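You operate a simulated robot arm through the tools that you are given. There is no shell and no other tool. Be economical: measure what you need, move in short steps, check, and stop when the job is done.

Carry out the task below with a simulated robot arm. There is one attempt and no reset: what you move stays moved.

## Task
Put the white sensor on top of the green drum filter. Then take the blue sensor and leave it on top of the green head. Then take the orange striped plate on the top of the repair bench and put it away on the top of the pump table. Then put the brown valve block on the top of the board bench. Then fetch the purple filter cartridge and stand it on top of the yellow drum filter. Then put the small green tin on the top of the board bench. Then open the middle drawer, take the white ring from the inside of the middle drawer and leave it on top of the orange case, then shut the drawer. Then open the top parts drawer. The order counts. Set down upright: purple filter cartridge, small green tin.

The check looks at the end state, three seconds after you hand in, the way a careful person would. Anything else that was tipped, shoved, dropped, spilled or broken makes it a failure.

## Robot
A 6-joint arm with a fingered hand on a trunk, on a base that drives. Base frame: it is fixed to the floor where the robot stands at the start and does not move with it; the origin is under the middle of the robot, x ahead of it, y to its left, z up. Readings come in m, rad, newtons and seconds.
With the tool pointing down near the work surface it reaches from about 0.22 to 0.48 m from the robot's upright axis, wherever it stands. Its first joint turns from -2.897 to 2.897 rad. Places, roughly: blue sensor [0.5, 0, 0.75]; brown valve block [-1.25, -0.25, 1]; green drum filter (6x6x6 cm) [0.6, 2.1, 0.8]; green head (9x9x8 cm) [-1.1, -0.3, 0.9]; middle drawer [-1.7, -0.6, 1]; orange case (16x15x3 cm) [-0.9, 1.8, 0.9]; orange striped plate (6x6x2 cm) [0, -0.4, 0.9]; purple filter cartridge (4x4x8 cm) [0.5, 4.7, 0.8]; small green tin (4x5x7 cm) [-0.1, 4.7, 1.3]; top of the board bench [0.7, 0.6, 0.8]; top of the pump table [0.7, 1.8, 0.8]; top parts drawer [0.8, 1.3, 1.1]; white ring (6x6x2 cm) [-1.8, -0.6, 1]; white sensor [0.5, 0, 0.75]; yellow drum filter (6x6x6 cm) [0.7, 2.1, 0.8]. Payload 2.3 kg.
Tool frame: the origin (TCP) lies between the finger pads and is the grasp point; the fingertips stand 0.022 m ahead of it; z points along the fingers, y is the line along which they close. Largest opening 0.112 m; the body of the gripper starts 0.06 m behind the TCP. The gripper is a hand of 3 fingers: y runs from the thumb to the fingers, the wrist lies at [0, 0, -0.218] in the tool frame.
Orientation is that of the tool frame in the base frame, as [roll, pitch, yaw] about the fixed x, y, z axes, in that order (R = Rz(yaw) Ry(pitch) Rx(roll)). With the fingers straight down and closing along the base's y, the tool's x points along the base's -x, its y along +y and its z along -z.

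## Interface
- The arm moves only by the tool send_rows. Its argument "series" is one flat list of numbers, 6 for each row, row after row: the shift along the tool's x, y, z in m, then the turn, a rotation vector about the tool's x, y, z in rad. In form: [tx, ty, tz, rx, ry, rz, tx, ty, tz, rx, ry, rz, ...]. A call has 1 to 8 rows; each row shifts and turns the commanded pose from where the row before left it, along the tool's axes as they then stand. A row lasts 0.2 s, in which the tool goes at most 0.05 m and 0.15 rad; a call with a longer step from one row to the next is refused whole. Where a pose cannot be reached the arm comes as near as it can. A force on the tool above 40 N (or 10 N above the force at the start of the call, whichever is more), or a blocked arm, ends the call early, and 0.2 s more pass. In this call time passes only in rows, and 0.2 s behind the last. It gives the time, the measured TCP pose, the force on the tool (base axes), the opening and the grip force at its end, in the units of the frame above (readings bear some noise), with the torque about the TCP (base axes, N m) and any sound that the robot's microphone picked up.
- Cameras (640 x 400 px; columns grow to the right, rows downward): "scene" is now at [-0.0152, 0.0808, 1.5641]; the picture's right is [-0.82, -0.57, 0.00], its down [-0.46, 0.66, -0.59] and it looks along [0.34, -0.49, -0.80] (base axes); focal length 248 px, centre (320, 200). "wrist" rides on the gripper at [0.066, 0.003, -0.08] in the tool frame; the picture's right is [-0.05, 1.00, 0.00], its down [-0.77, -0.04, -0.64] and it looks along [-0.64, -0.03, 0.77] (tool axes); focal length 275 px, centre (320, 200).
- snapshot(camera): a new picture of that camera. No time passes.
- raise_lower(by): slides the trunk up (or, below 0, down) by that many m; the arm and the scene camera ride with it, the base frame stays. It gives what a move gives, with no picture.
- drive_base(legs): drives the robot by 1 to 6 legs, each [ahead, left, turn to the left] in m, m and rad, along the robot's own axes; the way and the turn of a leg run together, so that a leg with both is an arc; at most 1.5 m and 3.142 rad a leg. The arm and the cameras ride along, it lands a little off, and it stops where it bumps. It gives what a move gives.
- finger_targets(finger1, finger2, thumb_bend): sets how far each is bent, from 0 (flat) to 100 (curled in); at 30 the hand is open as for a grip, at 70 the pads meet at the TCP. One left out holds its place. A second passes; each finger stops where it meets its share of the squeeze, and holds until it gets a number again. It is the only way to open and close the hand. It gives what a move gives, with no picture; readings hold the bend of each and the force on the fingers (four entries, about 0 where the hand has none), thumb and palm.
- turn_head(pan, tilt): turns the head with the scene camera to pan (to the left, within 2.705 rad either way) and tilt (down, from -0.506 to 1.204), counted from straight ahead of the robot. It gives what a move gives.
- probe_pixels(camera, pixels): for up to 12 pixels [column, row] of the newest picture of that camera ("zoom" is the newest enlarged one), the place [x, y, z] in the base frame of the surface seen there, good to about 0.002 m. No time passes.
- enlarge(camera, box): a new picture of the part [left, top, right, bottom] of that camera's present view, enlarged. No time passes.
- job_done(): hands the job in; it is judged then, once.

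Go step by step. Measure first, check grasps and placings, and put right what went wrong. The budget is 329 turns and 204 pictures, counting those below and the enlarged ones. Unless the task says otherwise, let go and move clear before handing in, and close with one line.

The tools are called after "Call:" as a command line: name --argument value ..., lists and objects as JSON in quotes. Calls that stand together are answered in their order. send_rows: Moves the arm, as the interface text tells. Its arguments: {"type":"object","properties":{"series":{"type":"array","items":{"type":"number"}}},"required":["series"]} The other tools are called the same way: raise_lower (by) slides the trunk up or down; finger_targets (finger1, finger2, thumb_bend) moves the fingers one by one; drive_base (legs) drives the base; turn_head (pan, tilt) turns the head that bears the scene camera; snapshot (camera) takes a picture; probe_pixels (camera, pixels) gives the place of the surface under pixels of a picture; enlarge (camera, box) takes an enlarged picture of a part of a camera's view; job_done () hands the job in.

At the start:

```text
time_s: 0.0
eef_pos: [0.2108, -0.172, 1.1355]
tool_rot: [3.141, 0.0, 3.141]
wrist_force: [0.2, -0.5, -0.3]
moment: [0.03, 0.0, 0.01]
opening: 0.1119
grip_force: 0.1
shape: jaw
bend: [30.0, 30.0, 30.0]
finger forces: [0.0, 0.0, 0.0, 0.1, 0.0, 0.0]
trunk travel left (down, up): [-0.5, 0.09]
robot x, y, heading: [0.0004, 0.0005, 0.004]
head pan, tilt: [-0.965, 0.934]
```

scene: 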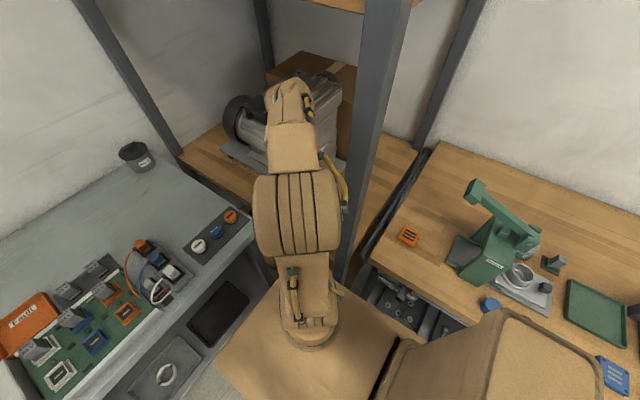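
wrist: 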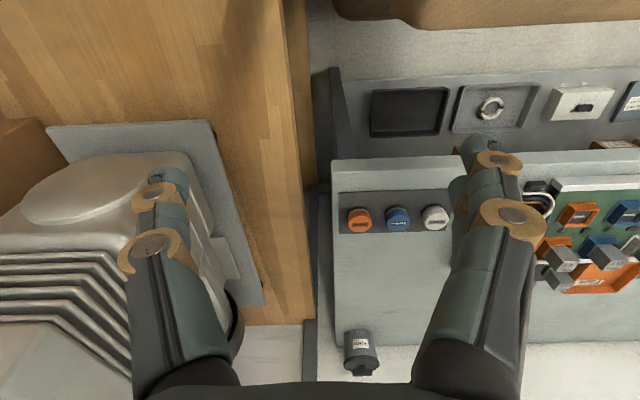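

The scene picture shows three round caps on a dark strip: white (198,246), blue (215,231), orange (231,216). I'll probe these plus landmarks.

Call:
enlarge --camera "scene" --box '[120, 180, 280, 280]'

Call:
probe_pixels --camera "scene" --pixels '[[198, 246], [215, 231], [231, 216], [205, 262], [160, 240], [408, 236], [490, 240], [523, 275], [550, 264], [595, 300], [490, 305], [135, 155]]'

Call:
probe_pixels --camera "wrist" --pixels '[[436, 215], [398, 215], [359, 217], [436, 228], [398, 228], [350, 275], [380, 180], [490, 108]]'

```text
4.00 times, centred on (200, 230) of scene
```

zoom: 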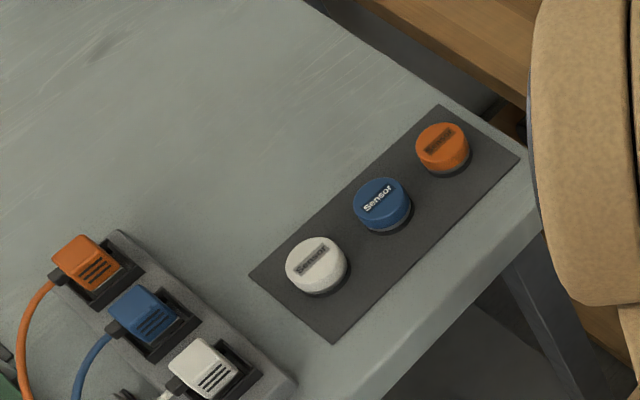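

```text
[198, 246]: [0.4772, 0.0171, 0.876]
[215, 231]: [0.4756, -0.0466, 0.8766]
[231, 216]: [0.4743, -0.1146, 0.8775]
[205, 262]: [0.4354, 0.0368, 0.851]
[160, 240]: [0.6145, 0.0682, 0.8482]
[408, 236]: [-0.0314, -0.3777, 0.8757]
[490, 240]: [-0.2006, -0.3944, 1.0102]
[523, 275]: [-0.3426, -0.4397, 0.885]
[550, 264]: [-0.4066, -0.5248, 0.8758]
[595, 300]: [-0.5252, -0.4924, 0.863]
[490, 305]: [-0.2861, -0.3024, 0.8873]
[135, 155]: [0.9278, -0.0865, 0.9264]
```

```text
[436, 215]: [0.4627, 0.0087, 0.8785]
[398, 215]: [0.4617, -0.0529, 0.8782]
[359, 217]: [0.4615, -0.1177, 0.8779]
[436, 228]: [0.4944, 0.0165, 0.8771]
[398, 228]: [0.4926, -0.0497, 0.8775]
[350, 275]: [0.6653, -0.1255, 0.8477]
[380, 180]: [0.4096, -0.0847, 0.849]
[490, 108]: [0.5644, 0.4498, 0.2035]
```

Sensors found at x≈0.477, tops z≈0.877. I'll look around for the layout before moving.

Call:
turn_head --pan 0.6 --tilt 0.6

Call:
snapshot --camera "scene"

Call:
turn_head --pan 1.6 --tilt 0.5

Call:
snapshot --camera "scene"

Call:
turn_head --pan 2.6 --tilt 0.5

Call:
snapshot --camera "scene"

Call:
turn_head --pan -2.0 --tilt 0.7

Call:
snapshot --camera "scene"

Call:
turn_head --pan 0.0 --tilt 0.9

Call:
snapshot --camera "scene"

```text
time_s: 1.6
eef_pos: [0.2107, -0.1717, 1.1346]
tool_rot: [-3.141, 0.0, 3.141]
wrist_force: [-0.2, -0.1, -0.3]
moment: [0.0, 0.03, 0.01]
opening: 0.1119
grip_force: 0.1
shape: jaw
bend: [30.0, 30.0, 30.0]
finger forces: [0.1, 0.0, 0.0, 0.0, 0.1, 0.0]
trunk travel left (down, up): [-0.5, 0.09]
robot x, y, heading: [-0.0026, 0.0025, -0.001]
head pan, tilt: [0.6, 0.6]
```

```text
200 pictures are left
```

scene: 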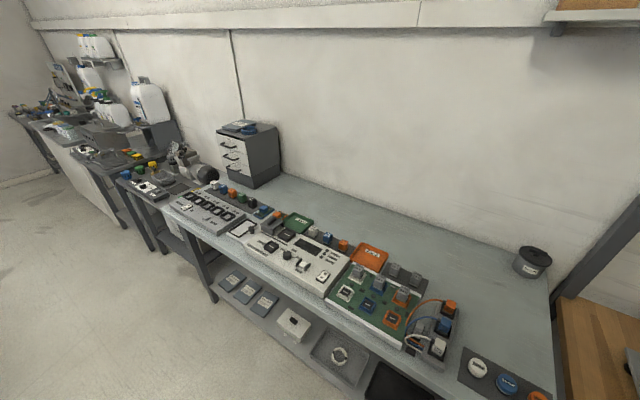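

```text
time_s: 2.9
eef_pos: [0.2098, -0.1725, 1.1361]
tool_rot: [-3.14, 0.0, 3.142]
wrist_force: [1.4, 1.4, 0.1]
moment: [0.0, 0.0, -0.01]
opening: 0.112
grip_force: 0.0
shape: jaw
bend: [30.0, 30.0, 30.0]
finger forces: [0.1, 0.0, 0.0, 0.1, 0.0, 0.0]
trunk travel left (down, up): [-0.5, 0.09]
robot x, y, heading: [0.0004, -0.0027, 0.002]
head pan, tilt: [1.6, 0.499]
```

```text
199 pictures are left
```

scene: 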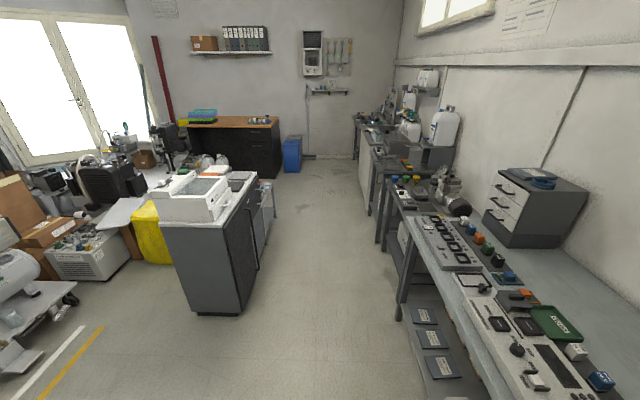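

```text
time_s: 4.2
eef_pos: [0.2102, -0.1725, 1.1355]
tool_rot: [-3.141, -0.001, 3.141]
wrist_force: [-0.5, 0.4, 0.5]
moment: [0.01, 0.01, 0.01]
opening: 0.112
grip_force: 0.1
shape: jaw
bend: [30.0, 30.0, 30.0]
finger forces: [0.1, 0.0, 0.1, 0.0, 0.1, 0.0]
trunk travel left (down, up): [-0.5, 0.09]
robot x, y, heading: [-0.0028, 0.0018, -0.002]
head pan, tilt: [2.601, 0.499]
```

```text
198 pictures are left
```

scene: 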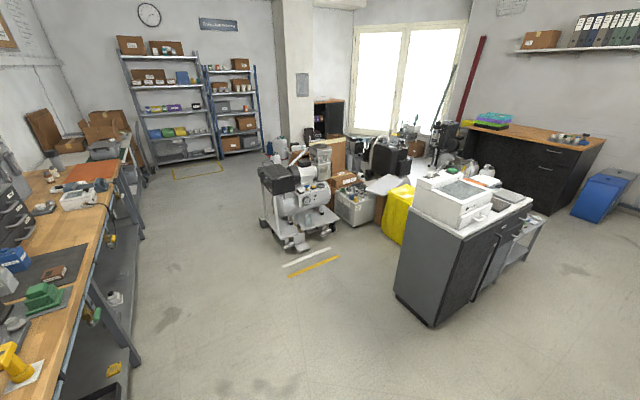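

```text
time_s: 7.8
eef_pos: [0.2093, -0.1724, 1.1342]
tool_rot: [3.141, -0.002, -3.14]
wrist_force: [-0.3, 0.0, 0.3]
moment: [0.01, 0.03, -0.01]
opening: 0.1118
grip_force: 0.1
shape: jaw
bend: [30.0, 30.0, 30.0]
finger forces: [0.1, 0.0, 0.1, 0.0, 0.0, 0.0]
trunk travel left (down, up): [-0.5, 0.09]
robot x, y, heading: [0.0006, -0.0, 0.001]
head pan, tilt: [-2.0, 0.7]
```

```text
197 pictures are left
```

scene: 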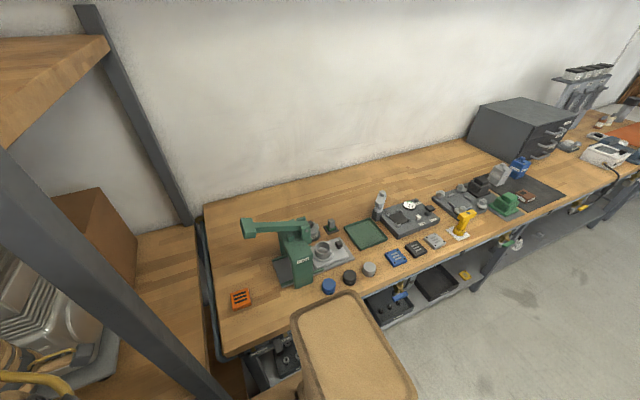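

```text
time_s: 9.8
eef_pos: [0.2107, -0.1723, 1.1356]
tool_rot: [-3.141, 0.0, -3.141]
wrist_force: [0.6, -0.3, 0.2]
moment: [-0.01, 0.0, -0.02]
opening: 0.1121
grip_force: 0.2
shape: jaw
bend: [30.0, 30.0, 30.0]
finger forces: [0.0, 0.0, 0.0, 0.0, 0.1, 0.0]
trunk travel left (down, up): [-0.5, 0.09]
robot x, y, heading: [0.0006, 0.0006, -0.008]
head pan, tilt: [0.0, 0.901]
```

```text
196 pictures are left
```

scene: 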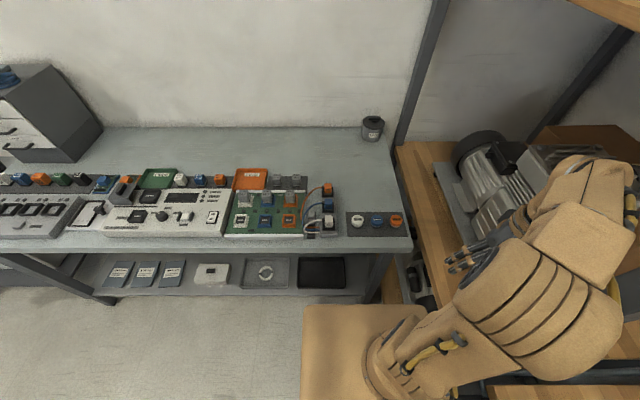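

I'll check clearance between the base front and bench edge, and the sensor location from this view.

Call:
probe_pixels --camera "scene" --pixels '[[330, 252], [330, 240], [330, 310], [320, 340], [400, 260], [120, 290], [357, 222], [377, 221], [396, 221], [340, 270], [418, 250], [306, 350]]'

Call:
enlarge --camera "scene" --box '[300, 180, 460, 280]'

```text
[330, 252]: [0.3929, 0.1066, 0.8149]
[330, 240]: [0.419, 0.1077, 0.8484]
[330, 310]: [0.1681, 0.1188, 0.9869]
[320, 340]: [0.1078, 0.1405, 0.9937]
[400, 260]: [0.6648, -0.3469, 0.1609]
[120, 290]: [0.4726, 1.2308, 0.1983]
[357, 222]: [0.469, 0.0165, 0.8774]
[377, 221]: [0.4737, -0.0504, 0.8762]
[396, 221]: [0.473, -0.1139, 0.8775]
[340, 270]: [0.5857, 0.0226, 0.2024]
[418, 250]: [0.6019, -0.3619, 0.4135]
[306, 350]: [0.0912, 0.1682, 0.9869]
```

```text
4.00 times, centred on (380, 230) of scene
```

zoom: 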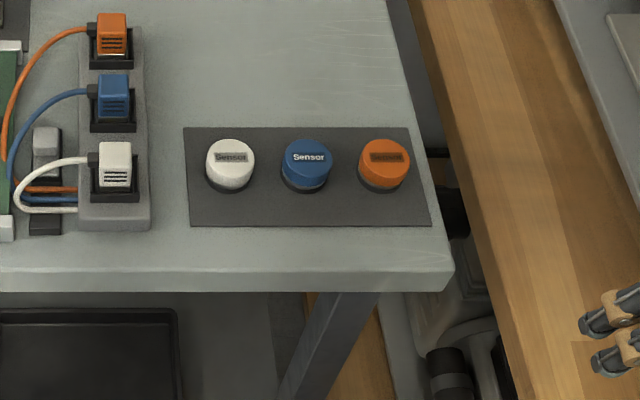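

White sensor centre ≈(0.474, 0.0165), Ø≈0.039. I'll drive slightly forward for reach, then bring the hand above it.

Call:
drive_base --legs '[[0.08, 0, 0]]'

Call:
send_rows --series '[-0.023, 0.023, 0, 0, 0, 0.1, -0.023, 0.023, 0, 0, 0, 0.1]'

```text
time_s: 10.8
eef_pos: [0.2908, -0.171, 1.1351]
tool_rot: [3.141, 0.0, -3.141]
wrist_force: [0.7, 0.5, 0.2]
moment: [0.01, 0.0, -0.02]
opening: 0.1119
grip_force: 0.0
shape: jaw
bend: [30.0, 30.0, 30.0]
finger forces: [0.0, 0.0, 0.0, 0.0, 0.1, 0.0]
trunk travel left (down, up): [-0.5, 0.09]
robot x, y, heading: [0.0782, 0.001, -0.005]
head pan, tilt: [0.0, 0.901]
```

```text
time_s: 11.4
eef_pos: [0.3378, -0.1281, 1.1353]
tool_rot: [3.141, -0.001, 2.939]
wrist_force: [-0.1, 0.4, 0.0]
moment: [-0.02, 0.01, -0.03]
opening: 0.1116
grip_force: 0.0
shape: jaw
bend: [30.0, 30.0, 30.0]
finger forces: [0.0, 0.0, 0.0, 0.1, 0.1, 0.0]
trunk travel left (down, up): [-0.5, 0.09]
robot x, y, heading: [0.0778, 0.0007, 0.004]
head pan, tilt: [0.0, 0.901]
```

Call:
send_rows --series '[-0.0208, 0.0338, 0, 0, 0, 0, -0.0208, 0.0338, 0, 0, 0, 0, -0.0208, 0.0338, 0, 0, 0, 0, -0.0208, 0.0338, 0, 0, 0, 0, -0.0208, 0.0338, 0, 0, 0, 0, 0, 0, 0, 0, 0, 0.14, 0, 0, 0, 0, 0, 0.14, 0, 0, 0, 0, 0, 0.14]'

Call:
send_rows --series '[0, 0, 0.02, 0, 0, 0.14, 0, 0, 0.02, 0, 0, 0.14, 0, 0, 0.02, 0, 0, 0.14, 0, 0, 0.02, 0, 0, 0.14, 0, 0, 0.02, 0, 0, 0.14, 0, 0, 0.02, 0, 0, 0.14, 0, 0, 0.02, 0, 0, 0.11]'

Call:
snapshot --camera "scene"

Call:
snapshot --camera "wrist"

```text
time_s: 13.2
eef_pos: [0.4727, 0.0155, 1.1357]
tool_rot: [3.141, 0.0, 2.518]
wrist_force: [-0.3, -0.1, 0.1]
moment: [0.01, 0.02, 0.01]
opening: 0.1119
grip_force: 0.0
shape: jaw
bend: [30.0, 30.0, 30.0]
finger forces: [0.0, 0.0, 0.0, 0.0, 0.1, 0.0]
trunk travel left (down, up): [-0.5, 0.09]
robot x, y, heading: [0.0812, -0.0024, -0.001]
head pan, tilt: [0.0, 0.901]
```

```text
time_s: 14.8
eef_pos: [0.473, 0.0147, 0.9953]
tool_rot: [3.141, 0.001, 1.569]
wrist_force: [0.3, -0.5, -0.2]
moment: [0.0, -0.02, 0.03]
opening: 0.112
grip_force: 0.0
shape: jaw
bend: [30.0, 30.0, 30.0]
finger forces: [0.0, 0.0, 0.0, 0.0, 0.0, 0.1]
trunk travel left (down, up): [-0.5, 0.09]
robot x, y, heading: [0.0804, 0.0022, 0.005]
head pan, tilt: [0.0, 0.901]
```

```text
194 pictures are left
```

scene: 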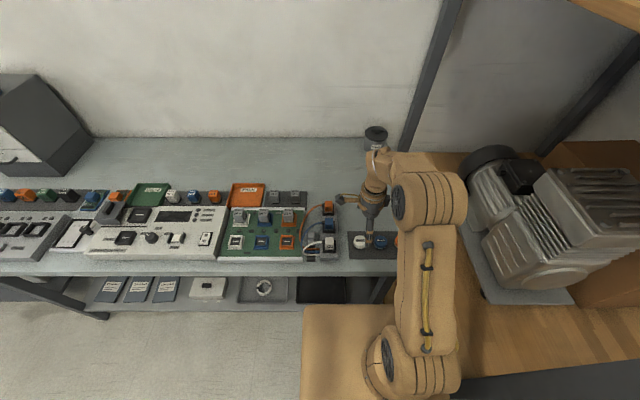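

```text
193 pictures are left
```

wrist: 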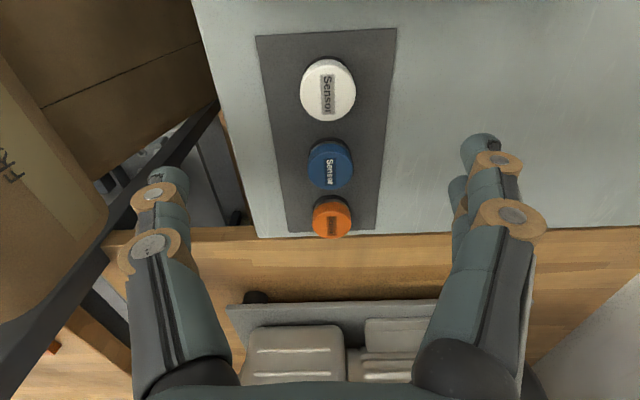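

Hand is above; the white cap sits at (328,90) vs expected column 320, so slightly +x. Probe its rim.

Call:
probe_pixels --camera "wrist" --pixels '[[304, 86], [352, 85], [328, 63], [328, 110], [328, 86], [312, 160], [349, 160], [330, 143], [330, 178]]'

```text
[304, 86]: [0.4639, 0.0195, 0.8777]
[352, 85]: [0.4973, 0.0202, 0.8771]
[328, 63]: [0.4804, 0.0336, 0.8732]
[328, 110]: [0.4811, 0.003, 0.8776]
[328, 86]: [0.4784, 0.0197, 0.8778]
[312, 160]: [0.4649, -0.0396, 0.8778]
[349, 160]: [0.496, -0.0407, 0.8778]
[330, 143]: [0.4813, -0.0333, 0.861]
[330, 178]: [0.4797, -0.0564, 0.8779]
```

Call:
send_rows --series '[0.004, 0.007, 0.02, 0, 0, 0, 0, 0, 0.025, 0, 0, 0, 0, 0, 0.025, 0, 0, 0, 0, 0, 0.025, 0, 0, 0, 0, 0, 0.014, 0, 0, 0, 0, 0, 0.008, 0, 0, 0]'

Call:
snapshot --camera "wrist"

```text
time_s: 16.2
eef_pos: [0.4817, 0.0222, 0.8793]
tool_rot: [3.141, 0.0, 1.572]
wrist_force: [0.1, 0.0, 0.1]
moment: [-0.01, 0.01, 0.01]
opening: 0.1118
grip_force: 0.0
shape: jaw
bend: [30.0, 30.0, 30.0]
finger forces: [0.1, 0.0, 0.1, 0.0, 0.0, 0.0]
trunk travel left (down, up): [-0.5, 0.09]
robot x, y, heading: [0.081, -0.002, -0.002]
head pan, tilt: [0.0, 0.901]
```

```text
192 pictures are left
```

wrist: 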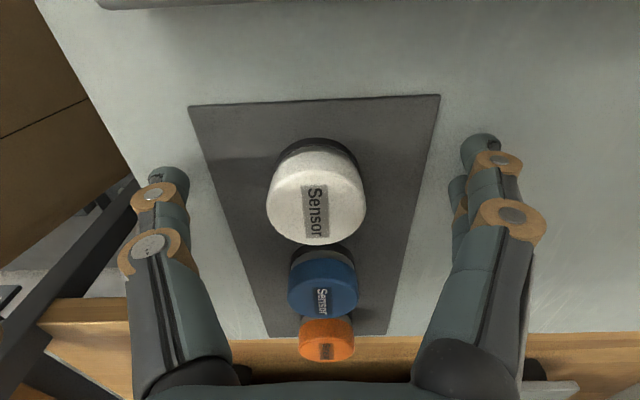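

Call:
send_rows --series '[0, 0, 0.003, 0, 0, 0]'

Call:
finger_targets --finger1 70 --finger2 70 --thumb_bend 70

Call:
snapshot --camera "wrist"

```text
time_s: 16.6
eef_pos: [0.4815, 0.0213, 0.8749]
tool_rot: [-3.141, -0.001, 1.573]
wrist_force: [-0.1, 0.6, 0.3]
moment: [0.02, 0.0, 0.01]
opening: 0.1119
grip_force: 0.2
shape: jaw
bend: [30.0, 30.0, 30.0]
finger forces: [0.0, 0.0, 0.0, 0.0, 0.0, 0.0]
trunk travel left (down, up): [-0.5, 0.09]
robot x, y, heading: [0.0823, 0.002, 0.001]
head pan, tilt: [0.0, 0.901]
```

```text
time_s: 17.6
eef_pos: [0.4792, 0.021, 0.877]
tool_rot: [3.137, 0.0, 1.572]
wrist_force: [-0.4, 0.5, 23.7]
moment: [0.02, 0.22, 0.11]
opening: 0.0757
grip_force: 24.8
shape: fingers
bend: [43.0, 43.0, 54.0]
finger forces: [12.8, 12.8, 0.1, 0.0, 23.9, 0.1]
trunk travel left (down, up): [-0.5, 0.09]
robot x, y, heading: [0.0775, 0.0005, 0.001]
head pan, tilt: [0.0, 0.901]
```

```text
191 pictures are left
```

wrist: 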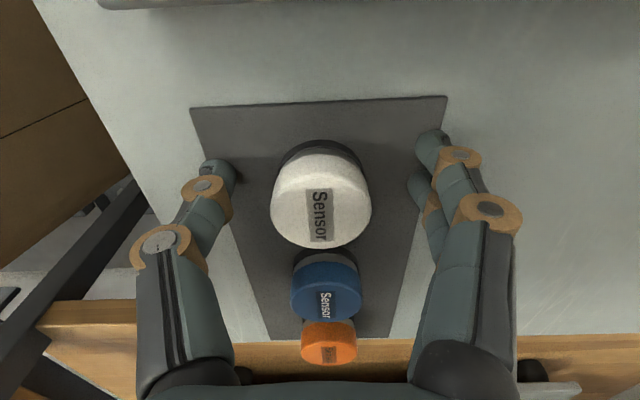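

The fingers met the table while curling (23.7 N upward). I'll back off a bit, open, raise ~8 mm and close again.

Call:
finger_targets --finger1 38 --finger2 38 --thumb_bend 38

Call:
send_rows --series '[-0.002, 0.001, -0.008, 0, 0, 0]'

Call:
finger_targets --finger1 70 --finger2 70 --thumb_bend 70

Call:
snapshot --camera "wrist"

```text
time_s: 18.6
eef_pos: [0.4796, 0.021, 0.8756]
tool_rot: [3.138, 0.001, 1.57]
wrist_force: [1.4, 0.3, 26.9]
moment: [0.01, 0.28, -0.04]
opening: 0.0809
grip_force: 14.0
shape: fingers
bend: [41.0, 41.0, 41.0]
finger forces: [5.0, 5.1, 0.1, 0.0, 16.9, 0.1]
trunk travel left (down, up): [-0.5, 0.09]
robot x, y, heading: [0.0792, 0.0007, -0.001]
head pan, tilt: [0.0, 0.901]
```

```text
time_s: 19.0
eef_pos: [0.4813, 0.0177, 0.8814]
tool_rot: [-3.14, -0.001, 1.57]
wrist_force: [-0.2, 0.2, -0.6]
moment: [-0.01, -0.01, 0.03]
opening: 0.0888
grip_force: 0.0
shape: fingers
bend: [38.0, 38.0, 38.0]
finger forces: [0.0, 0.1, 0.0, 0.0, 0.0, 0.0]
trunk travel left (down, up): [-0.5, 0.09]
robot x, y, heading: [0.077, 0.0023, -0.001]
head pan, tilt: [0.0, 0.901]
```

```text
time_s: 20.0
eef_pos: [0.4819, 0.0187, 0.883]
tool_rot: [3.141, -0.001, 1.57]
wrist_force: [0.4, -0.8, 0.2]
moment: [-0.01, -0.03, -0.01]
opening: 0.0282
grip_force: 12.5
shape: fingers
bend: [62.0, 59.0, 63.0]
finger forces: [4.8, 7.6, 0.1, 0.0, 12.1, 0.0]
trunk travel left (down, up): [-0.5, 0.09]
robot x, y, heading: [0.0782, 0.0012, -0.003]
head pan, tilt: [0.0, 0.901]
```

```text
190 pictures are left
```

wrist: 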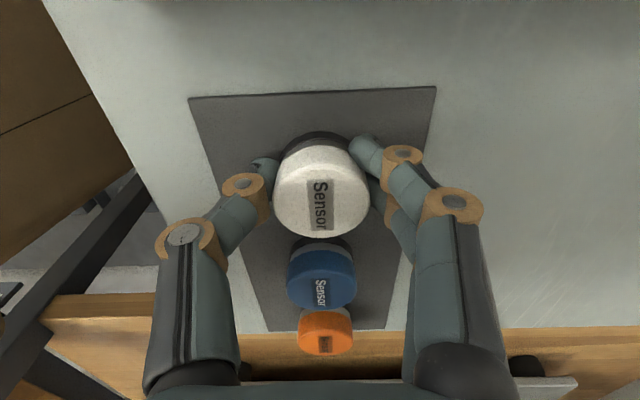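

Grip holds (12.5 N). Lift and check.

Call:
send_rows --series '[0, 0, -0.015, 0, 0, 0, 0, 0, -0.03, 0, 0, 0, 0, 0, -0.04, 0, 0, 0, 0, 0, -0.04, 0, 0, 0, 0, 0, -0.04, 0, 0, 0]'

Call:
snapshot --camera "wrist"

```text
time_s: 21.2
eef_pos: [0.483, 0.0191, 1.0487]
tool_rot: [3.14, -0.001, 1.572]
wrist_force: [-0.6, -0.2, -1.4]
moment: [0.0, -0.01, 0.01]
opening: 0.0272
grip_force: 12.5
shape: fingers
bend: [63.0, 59.0, 63.0]
finger forces: [4.9, 7.8, 0.0, 0.0, 11.7, 0.0]
trunk travel left (down, up): [-0.5, 0.09]
robot x, y, heading: [0.0822, -0.0014, -0.002]
head pan, tilt: [0.0, 0.901]
```

```text
189 pictures are left
```

wrist: 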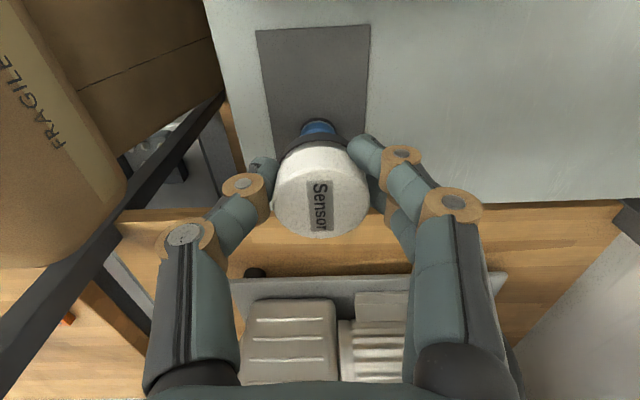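

White sensor in hand. Back off and drive left to the pump table.

Call:
drive_base --legs '[[-0.2, 0, 0], [0, 1.05, 0], [0, 1.0, 0]]'

Call:
turn_head --pan 0.0 --tilt 0.8

Call:
snapshot --camera "scene"

Call:
snapshot --camera "wrist"

```text
time_s: 32.4
eef_pos: [0.2592, 2.0272, 1.0477]
tool_rot: [3.141, 0.002, 1.6]
wrist_force: [-0.2, -1.0, -1.7]
moment: [0.03, 0.0, 0.0]
opening: 0.0274
grip_force: 12.4
shape: fingers
bend: [63.0, 59.0, 63.0]
finger forces: [5.0, 7.8, 0.0, 0.0, 11.8, 0.1]
trunk travel left (down, up): [-0.5, 0.09]
robot x, y, heading: [-0.1463, 1.9965, 0.025]
head pan, tilt: [0.0, 0.901]
```

```text
time_s: 33.1
eef_pos: [0.2599, 2.0264, 1.0476]
tool_rot: [3.141, 0.001, 1.598]
wrist_force: [-0.5, 0.0, -0.2]
moment: [-0.01, 0.01, 0.02]
opening: 0.0273
grip_force: 12.2
shape: fingers
bend: [63.0, 59.0, 63.0]
finger forces: [5.0, 7.7, 0.1, 0.1, 11.8, 0.0]
trunk travel left (down, up): [-0.5, 0.09]
robot x, y, heading: [-0.1449, 1.9954, 0.033]
head pan, tilt: [0.0, 0.799]
```

```text
188 pictures are left
```

scene: 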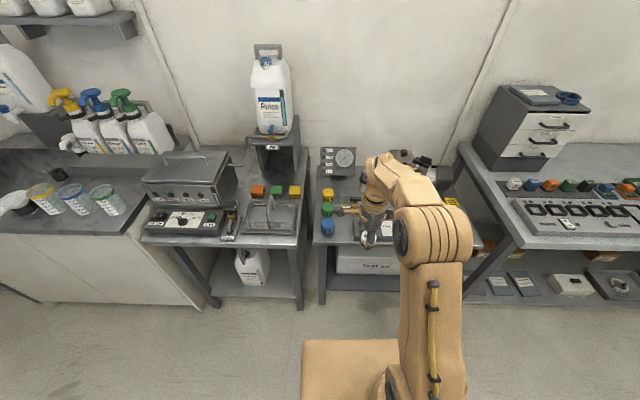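

```text
187 pictures are left
```

wrist: 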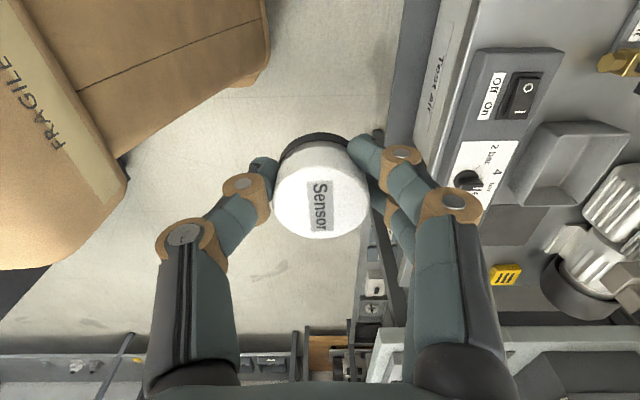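

The drum filters (yellow/green/blue) are at (326,195–228). Zoom and probe.

Call:
enlarge --camera "scene" --box '[240, 150, 400, 250]'

Call:
probe_pixels --camera "zoom" --pixels '[[345, 175], [345, 225], [350, 295], [347, 193], [347, 245], [347, 320], [370, 245], [325, 225], [366, 225], [445, 300], [100, 155], [330, 360]]'

```text
4.00 times, centred on (320, 200) of scene
```

zoom: 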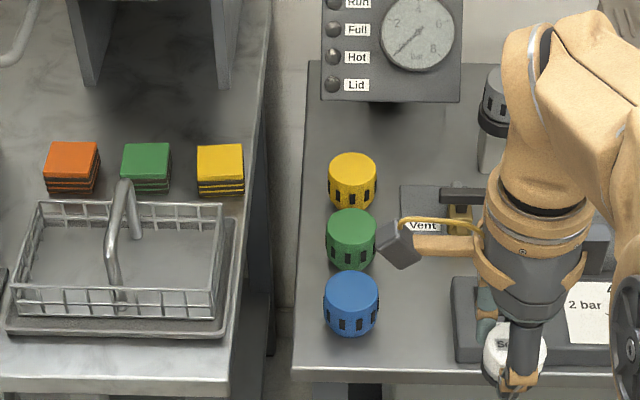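

```text
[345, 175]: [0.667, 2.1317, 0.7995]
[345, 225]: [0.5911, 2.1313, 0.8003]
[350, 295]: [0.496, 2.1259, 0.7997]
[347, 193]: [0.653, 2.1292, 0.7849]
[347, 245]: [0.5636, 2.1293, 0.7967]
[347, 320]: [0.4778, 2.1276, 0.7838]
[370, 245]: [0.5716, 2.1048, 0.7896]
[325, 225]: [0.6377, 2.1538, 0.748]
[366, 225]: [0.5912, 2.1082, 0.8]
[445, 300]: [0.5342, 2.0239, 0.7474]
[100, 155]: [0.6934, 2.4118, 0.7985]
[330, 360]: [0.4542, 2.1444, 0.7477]
```

Green drum top centre ≈(0.589, 2.127, 0.800). Drive closer.

Call:
drive_base --legs '[[0.29, 0.09, -0.03]]'

Call:
snapshot --camera "wrist"

```text
time_s: 35.1
eef_pos: [0.5503, 2.1044, 1.048]
tool_rot: [-3.141, 0.0, 1.568]
wrist_force: [0.1, -0.6, -0.7]
moment: [-0.02, 0.0, 0.02]
opening: 0.0274
grip_force: 11.7
shape: fingers
bend: [63.0, 59.0, 63.0]
finger forces: [5.1, 7.7, 0.0, 0.1, 11.8, 0.0]
trunk travel left (down, up): [-0.5, 0.09]
robot x, y, heading: [0.1447, 2.0904, -0.003]
head pan, tilt: [0.0, 0.799]
```

```text
185 pictures are left
```

wrist: 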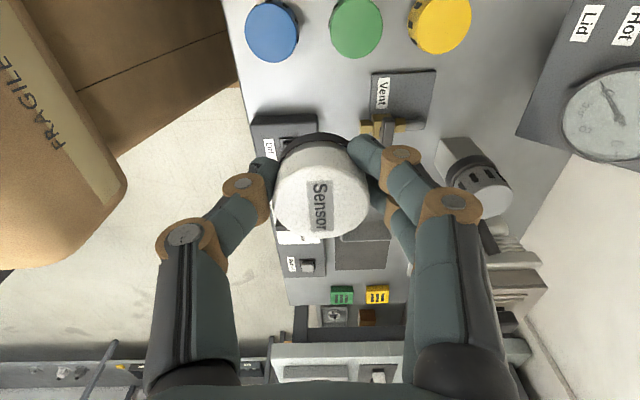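

Call:
probe_pixels --camera "wrist" --pixels '[[357, 25], [332, 25], [382, 25], [357, 50], [357, 1], [441, 22], [414, 22], [468, 22], [441, 47], [271, 30]]'

```text
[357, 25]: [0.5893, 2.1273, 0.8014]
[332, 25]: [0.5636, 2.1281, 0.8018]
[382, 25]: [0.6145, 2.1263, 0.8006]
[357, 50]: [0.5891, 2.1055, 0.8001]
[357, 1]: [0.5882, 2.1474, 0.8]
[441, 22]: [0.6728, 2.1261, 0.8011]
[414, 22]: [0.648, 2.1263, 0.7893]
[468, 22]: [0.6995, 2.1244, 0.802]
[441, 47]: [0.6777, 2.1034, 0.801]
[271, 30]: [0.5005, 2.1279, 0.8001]
```

Call:
send_rows --series '[0.012, 0.0194, 0, 0, 0, 0, 0.0117, 0.0194, 0, 0, 0, 0, 0, 0, 0.04, 0, 0, 0, 0, 0, 0.04, 0, 0, 0, 0, 0, 0.04, 0, 0, 0, 0, 0, 0.04, 0, 0, 0, 0, 0, 0.03, 0, 0, 0]'

Call:
enlarge --camera "scene" --box '[240, 150, 400, 250]'

Call:
snapshot --camera "wrist"

```text
time_s: 36.7
eef_pos: [0.5888, 2.1276, 0.8575]
tool_rot: [-3.141, 0.0, 1.567]
wrist_force: [1.1, 0.3, -0.9]
moment: [0.03, 0.03, 0.04]
opening: 0.0266
grip_force: 12.0
shape: fingers
bend: [63.0, 59.0, 63.0]
finger forces: [5.1, 7.8, 0.1, 0.0, 11.6, 0.1]
trunk travel left (down, up): [-0.5, 0.09]
robot x, y, heading: [0.1438, 2.0894, -0.003]
head pan, tilt: [0.0, 0.799]
```

```text
4.00 times, centred on (320, 200) of scene
```

zoom: 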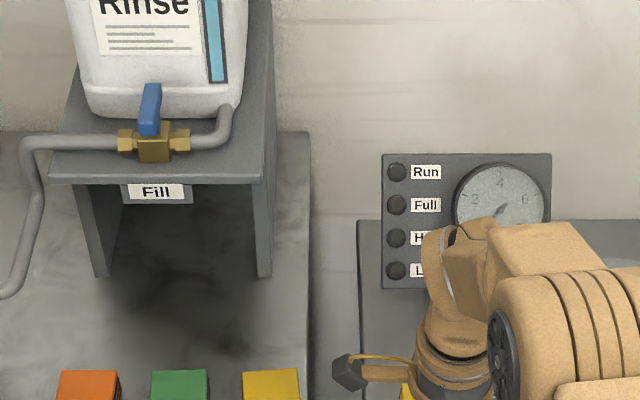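

```text
183 pictures are left
```

wrist: 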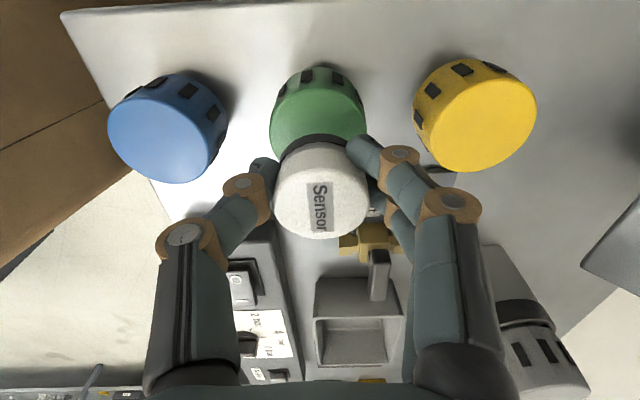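

Aligned above the green drum. Lower the remaining ~22 mm until contact.

Call:
send_rows --series '[0, 0, 0.014, 0, 0, 0, 0, 0, 0.006, 0, 0, 0]'

Call:
snapshot --camera "wrist"

```text
time_s: 37.3
eef_pos: [0.5892, 2.1277, 0.8382]
tool_rot: [-3.141, 0.001, 1.568]
wrist_force: [0.5, 0.3, -0.2]
moment: [0.02, 0.04, -0.01]
opening: 0.0264
grip_force: 12.6
shape: fingers
bend: [63.0, 59.0, 63.0]
finger forces: [5.2, 7.8, 0.0, 0.1, 11.6, 0.1]
trunk travel left (down, up): [-0.5, 0.09]
robot x, y, heading: [0.1451, 2.088, -0.005]
head pan, tilt: [0.0, 0.799]
```

```text
182 pictures are left
```

wrist: 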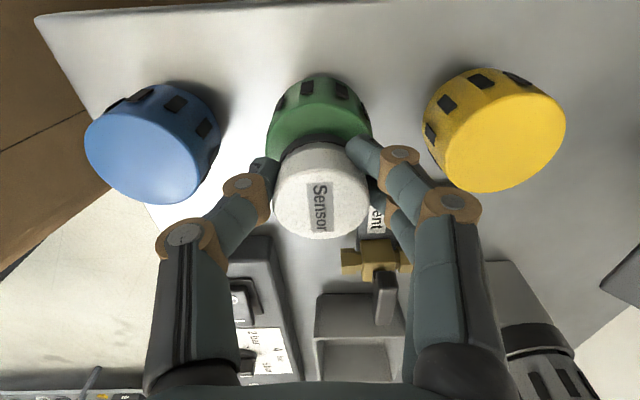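

Call:
send_rows --series '[0.003, 0, 0.003, 0, 0, 0, 0, 0, 0.004, 0, 0, 0]'

```text
time_s: 37.9
eef_pos: [0.5886, 2.132, 0.8299]
tool_rot: [3.14, -0.001, 1.569]
wrist_force: [0.1, -0.1, 0.8]
moment: [-0.06, -0.01, 0.02]
opening: 0.0264
grip_force: 12.8
shape: fingers
bend: [63.0, 59.0, 63.0]
finger forces: [5.2, 8.3, 0.0, 0.0, 11.8, 0.1]
trunk travel left (down, up): [-0.5, 0.09]
robot x, y, heading: [0.1434, 2.0878, -0.003]
head pan, tilt: [0.0, 0.799]
```

Call:
send_rows --series '[0, 0, 0.002, 0, 0, 0]'

Call:
snapshot --camera "wrist"

```text
time_s: 38.3
eef_pos: [0.5884, 2.1303, 0.8292]
tool_rot: [3.139, -0.002, 1.566]
wrist_force: [0.8, 1.6, 9.1]
moment: [-0.02, -0.05, 0.03]
opening: 0.0265
grip_force: 14.1
shape: fingers
bend: [64.0, 60.0, 63.0]
finger forces: [5.9, 9.1, 0.0, 0.0, 13.0, 0.0]
trunk travel left (down, up): [-0.5, 0.09]
robot x, y, heading: [0.1435, 2.0904, -0.005]
head pan, tilt: [0.0, 0.799]
```

```text
181 pictures are left
```

wrist: 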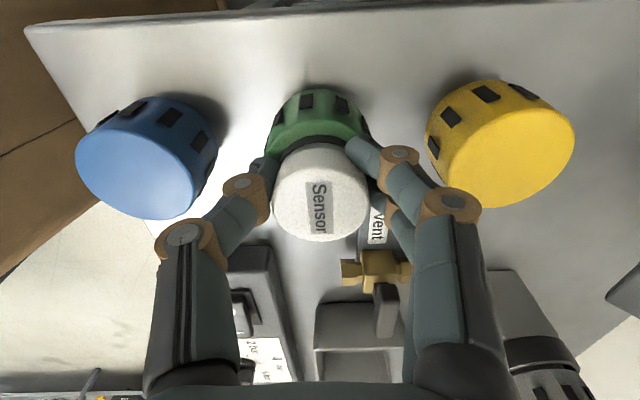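

Contact (9 N). Ease up 1.5 mm and release part-way, then lift.

Call:
send_rows --series '[0, 0, -0.0015, 0, 0, 0]'

Call:
finger_targets --finger1 52 --finger2 52 --thumb_bend 52

Call:
snapshot --camera "wrist"

```text
time_s: 38.7
eef_pos: [0.5886, 2.1301, 0.8299]
tool_rot: [3.141, -0.002, 1.566]
wrist_force: [-0.3, 0.0, 0.5]
moment: [-0.02, -0.04, 0.02]
opening: 0.0267
grip_force: 13.4
shape: fingers
bend: [64.0, 60.0, 63.0]
finger forces: [5.1, 8.9, 0.0, 0.0, 12.5, 0.0]
trunk travel left (down, up): [-0.5, 0.09]
robot x, y, heading: [0.1466, 2.0843, -0.004]
head pan, tilt: [0.0, 0.799]
```

```text
time_s: 39.7
eef_pos: [0.5897, 2.1307, 0.8308]
tool_rot: [3.141, -0.001, 1.568]
wrist_force: [0.1, 0.4, 0.0]
moment: [0.01, 0.02, 0.02]
opening: 0.0486
grip_force: 0.0
shape: fingers
bend: [52.0, 52.0, 52.0]
finger forces: [0.1, 0.0, 0.0, 0.0, 0.1, 0.0]
trunk travel left (down, up): [-0.5, 0.09]
robot x, y, heading: [0.1456, 2.0862, -0.001]
head pan, tilt: [0.0, 0.799]
```

```text
180 pictures are left
```

wrist: 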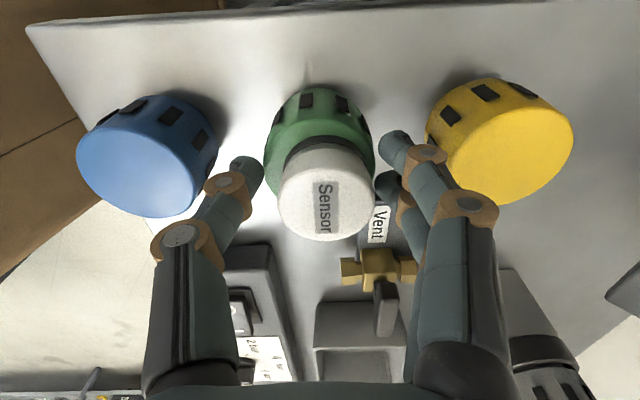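

Sensor is free on the drum. Lift straight up and check.

Call:
send_rows --series '[0, 0, -0.02, 0, 0, 0, 0, 0, -0.04, 0, 0, 0, 0, 0, -0.045, 0, 0, 0, 0, 0, -0.045, 0, 0, 0, 0, 0, -0.045, 0, 0, 0, 0, 0, -0.045, 0, 0, 0]'

Call:
snapshot --camera "wrist"

```text
time_s: 41.1
eef_pos: [0.5884, 2.1328, 1.0708]
tool_rot: [3.141, 0.002, 1.569]
wrist_force: [0.1, 0.2, -0.3]
moment: [0.02, -0.02, -0.02]
opening: 0.049
grip_force: 0.1
shape: fingers
bend: [52.0, 52.0, 52.0]
finger forces: [0.0, 0.0, 0.0, 0.0, 0.0, 0.0]
trunk travel left (down, up): [-0.5, 0.09]
robot x, y, heading: [0.1447, 2.0857, -0.001]
head pan, tilt: [0.0, 0.799]
```

```text
179 pictures are left
```

wrist: 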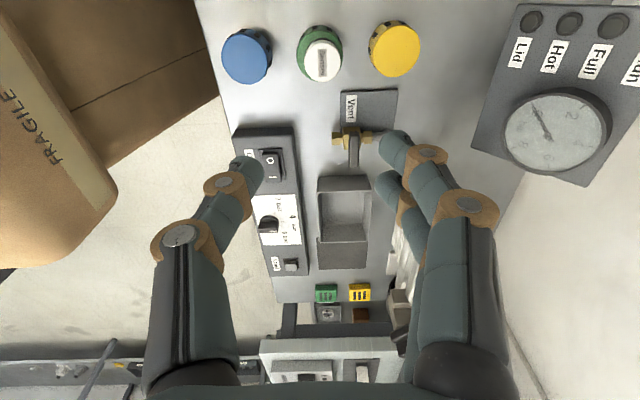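

White sensor placed. Back to the start bench for the blue sensor.

Call:
drive_base --legs '[[-0.25, 0, 0], [0, -1.05, 0], [0, -1.05, 0]]'

Call:
snapshot --camera "scene"

```text
time_s: 53.1
eef_pos: [0.3429, 0.0108, 1.0707]
tool_rot: [-3.141, 0.0, 1.566]
wrist_force: [-0.4, 0.4, -0.3]
moment: [0.02, 0.02, 0.01]
opening: 0.049
grip_force: 0.0
shape: fingers
bend: [52.0, 52.0, 52.0]
finger forces: [0.1, 0.1, 0.0, 0.0, 0.0, 0.0]
trunk travel left (down, up): [-0.5, 0.09]
robot x, y, heading: [-0.0973, -0.0337, -0.009]
head pan, tilt: [0.0, 0.799]
```

```text
178 pictures are left
```

scene: 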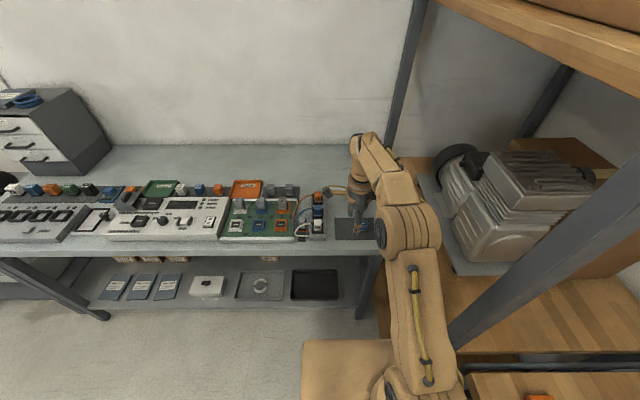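

Call:
drive_base --legs '[[0.14, 0.0, 0.008]]'

Call:
finger_targets --finger1 42 --finger2 42 --thumb_bend 42

Call:
send_rows --series '[-0.03, 0, 0.03, 0, 0, 0, -0.03, 0, 0.03, 0, 0, 0]'

Call:
snapshot --camera "wrist"

```text
time_s: 54.4
eef_pos: [0.4829, 0.0168, 1.0712]
tool_rot: [3.141, 0.0, 1.577]
wrist_force: [0.0, -0.2, 0.9]
moment: [0.01, 0.05, 0.04]
opening: 0.0487
grip_force: 0.1
shape: fingers
bend: [52.0, 52.0, 52.0]
finger forces: [0.0, 0.0, 0.1, 0.0, 0.0, 0.0]
trunk travel left (down, up): [-0.5, 0.09]
robot x, y, heading: [0.0382, -0.0341, 0.009]
head pan, tilt: [0.0, 0.799]
```

```text
time_s: 55.4
eef_pos: [0.4828, 0.0164, 1.071]
tool_rot: [3.14, 0.001, 1.578]
wrist_force: [0.7, 0.4, -0.1]
moment: [0.01, 0.03, 0.01]
opening: 0.0772
grip_force: 0.1
shape: fingers
bend: [42.0, 42.0, 42.0]
finger forces: [0.0, 0.0, 0.1, 0.0, 0.1, 0.0]
trunk travel left (down, up): [-0.5, 0.09]
robot x, y, heading: [0.0406, -0.0337, 0.002]
head pan, tilt: [0.0, 0.799]
```

```text
time_s: 56.0
eef_pos: [0.482, -0.0454, 1.0101]
tool_rot: [3.141, 0.0, 1.578]
wrist_force: [-1.0, -0.4, -0.1]
moment: [0.0, 0.01, -0.01]
opening: 0.0776
grip_force: 0.1
shape: fingers
bend: [42.0, 42.0, 42.0]
finger forces: [0.0, 0.1, 0.1, 0.0, 0.0, 0.1]
trunk travel left (down, up): [-0.5, 0.09]
robot x, y, heading: [0.0416, -0.0318, 0.009]
head pan, tilt: [0.0, 0.799]
```

```text
177 pictures are left
```

wrist: 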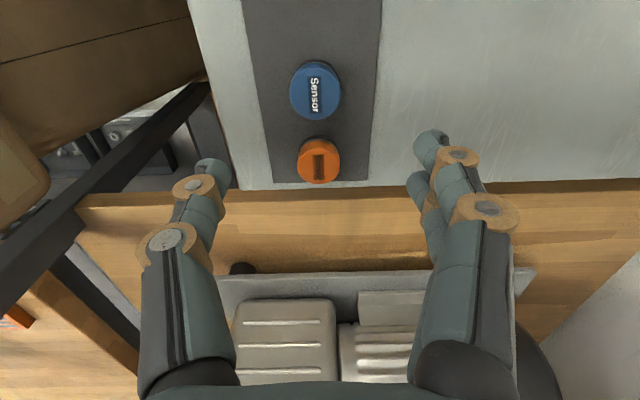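

Call:
probe_pixels --camera "wrist" --pixels '[[292, 88], [338, 88], [315, 64], [315, 112]]'

```text
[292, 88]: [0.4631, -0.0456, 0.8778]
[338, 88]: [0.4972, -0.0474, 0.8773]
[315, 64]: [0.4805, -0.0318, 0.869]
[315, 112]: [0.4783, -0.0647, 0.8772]
```

Call:
send_rows --series '[-0.003, -0.002, 0.03, 0, 0, 0, 0, 0, 0.03, 0, 0, 0, 0, 0, 0.03, 0, 0, 0, 0, 0, 0.025, 0, 0, 0, 0, 0, 0.012, 0, 0, 0]'

Call:
finger_targets --finger1 70 --finger2 70 --thumb_bend 70

Call:
send_rows --series '[0, 0, -0.015, 0, 0, 0, 0, 0, -0.03, 0, 0, 0, 0, 0, -0.04, 0, 0, 0, 0, 0, -0.04, 0, 0, 0, 0, 0, -0.04, 0, 0, 0]'

Call:
snapshot --camera "wrist"

```text
time_s: 57.2
eef_pos: [0.4839, -0.0488, 0.8802]
tool_rot: [3.14, -0.001, 1.576]
wrist_force: [0.2, 0.4, 0.8]
moment: [0.0, -0.01, 0.03]
opening: 0.0776
grip_force: 0.1
shape: fingers
bend: [42.0, 42.0, 42.0]
finger forces: [0.0, 0.0, 0.0, 0.0, 0.1, 0.0]
trunk travel left (down, up): [-0.5, 0.09]
robot x, y, heading: [0.0377, -0.0336, 0.006]
head pan, tilt: [0.0, 0.799]
```

```text
time_s: 58.2
eef_pos: [0.4837, -0.047, 0.8799]
tool_rot: [-3.141, -0.002, 1.578]
wrist_force: [-0.3, -0.1, 0.4]
moment: [0.04, 0.0, -0.03]
opening: 0.0299
grip_force: 12.7
shape: fingers
bend: [61.0, 59.0, 63.0]
finger forces: [5.3, 7.3, 0.0, 0.0, 12.3, 0.0]
trunk travel left (down, up): [-0.5, 0.09]
robot x, y, heading: [0.0379, -0.037, 0.007]
head pan, tilt: [0.0, 0.799]
```

```text
time_s: 59.4
eef_pos: [0.4805, -0.0453, 1.048]
tool_rot: [3.141, 0.0, 1.579]
wrist_force: [0.1, -0.3, 0.3]
moment: [-0.06, 0.01, -0.02]
opening: 0.0291
grip_force: 12.2
shape: fingers
bend: [62.0, 59.0, 63.0]
finger forces: [5.5, 7.6, 0.1, 0.0, 12.2, 0.1]
trunk travel left (down, up): [-0.5, 0.09]
robot x, y, heading: [0.0364, -0.0341, 0.003]
head pan, tilt: [0.0, 0.799]
```

```text
176 pictures are left
```

wrist: 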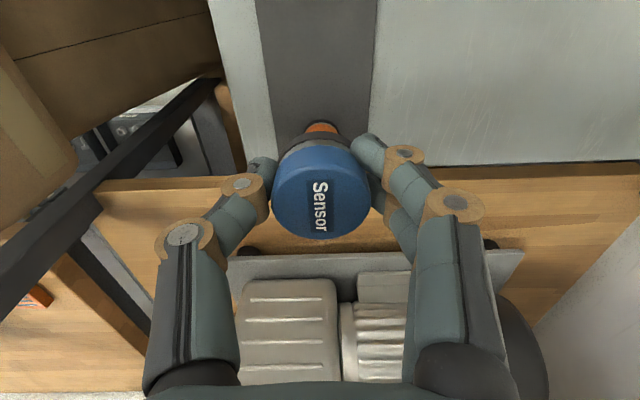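

Blue sensor held. Drive to the repair bench's far part and face it (turn right).

Call:
drive_base --legs '[[-0.2, 0, 0], [0, 0.3, 0], [-0.95, 0, 0], [0, 0, -1.57]]'

Call:
turn_head --pan 0.0 --tilt 0.8

Call:
snapshot --camera "scene"

```text
time_s: 70.9
eef_pos: [-1.1147, -0.1646, 1.0476]
tool_rot: [3.141, 0.0, 0.006]
wrist_force: [0.7, 0.2, -0.5]
moment: [-0.01, -0.01, 0.02]
opening: 0.029
grip_force: 12.7
shape: fingers
bend: [62.0, 60.0, 63.0]
finger forces: [5.8, 7.4, 0.0, 0.0, 11.8, 0.1]
trunk travel left (down, up): [-0.5, 0.09]
robot x, y, heading: [-1.1048, 0.2764, -1.569]
head pan, tilt: [0.0, 0.799]
```

```text
time_s: 71.5
eef_pos: [-1.1152, -0.1645, 1.0449]
tool_rot: [3.141, -0.001, 0.005]
wrist_force: [0.1, -0.7, -1.0]
moment: [-0.03, -0.02, 0.0]
opening: 0.0285
grip_force: 12.5
shape: fingers
bend: [62.0, 60.0, 63.0]
finger forces: [5.7, 7.4, 0.0, 0.1, 11.8, 0.1]
trunk travel left (down, up): [-0.5, 0.09]
robot x, y, heading: [-1.1036, 0.2794, -1.569]
head pan, tilt: [0.0, 0.799]
```

```text
175 pictures are left
```

scene: 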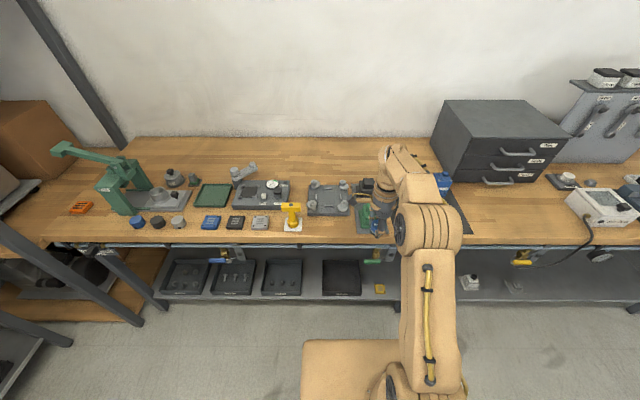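

Call:
snapshot --camera "wrist"

Call:
enlarge --camera "scene" --box '[330, 150, 490, 250]'

Call:
probe_pixels --camera "scene" --pixels '[[300, 240], [300, 247], [366, 215], [364, 228], [440, 236], [500, 180], [520, 162]]'

```text
174 pictures are left
```

wrist: 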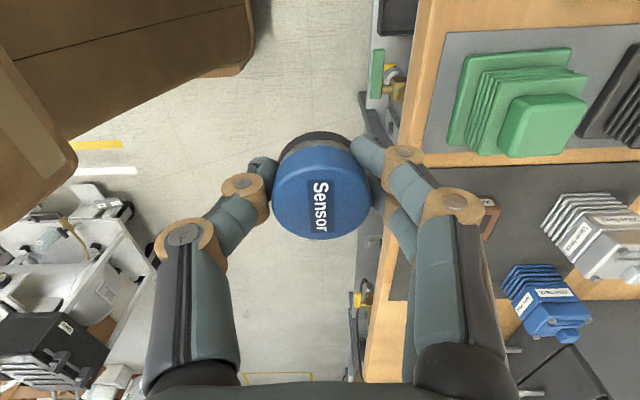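

```text
4.00 times, centred on (410, 200) of scene
```

zoom: 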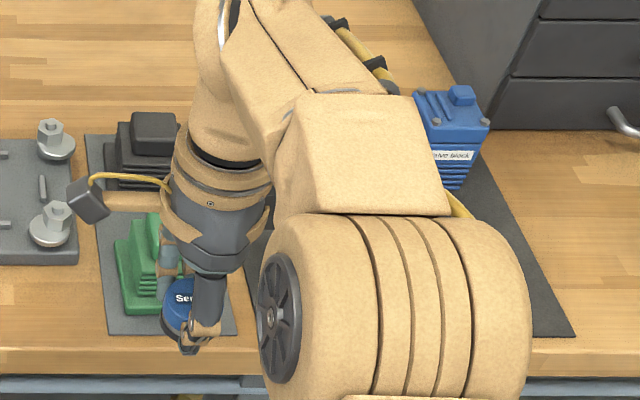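

```text
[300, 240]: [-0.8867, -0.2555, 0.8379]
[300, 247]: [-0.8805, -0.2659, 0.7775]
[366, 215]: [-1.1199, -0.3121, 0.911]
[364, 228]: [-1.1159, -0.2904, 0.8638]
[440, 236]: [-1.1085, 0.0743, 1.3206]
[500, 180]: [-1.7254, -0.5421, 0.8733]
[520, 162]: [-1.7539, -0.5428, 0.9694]
```

Call:
probe_pixels --camera "wrist" --pixels '[[543, 125], [515, 97], [575, 97], [582, 128], [558, 154], [505, 154], [490, 75], [460, 90], [520, 60], [488, 212], [440, 70], [545, 250]]'

Call:
enlarge --camera "wrist" --box '[400, 20, 640, 170]'

```text
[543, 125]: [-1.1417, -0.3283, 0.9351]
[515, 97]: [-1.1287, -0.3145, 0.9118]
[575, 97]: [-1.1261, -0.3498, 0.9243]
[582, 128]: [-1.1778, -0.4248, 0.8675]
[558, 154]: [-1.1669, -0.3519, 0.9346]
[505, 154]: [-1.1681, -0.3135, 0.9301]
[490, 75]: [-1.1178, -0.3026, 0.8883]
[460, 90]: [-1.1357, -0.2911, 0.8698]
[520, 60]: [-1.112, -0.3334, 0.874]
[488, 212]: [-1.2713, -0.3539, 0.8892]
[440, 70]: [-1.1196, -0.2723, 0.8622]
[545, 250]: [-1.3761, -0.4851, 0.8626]
```

```text
2.67 times, centred on (520, 95) of wrist
```

zoom: 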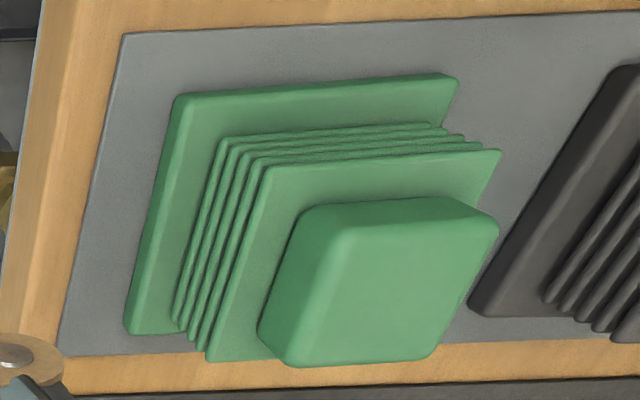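

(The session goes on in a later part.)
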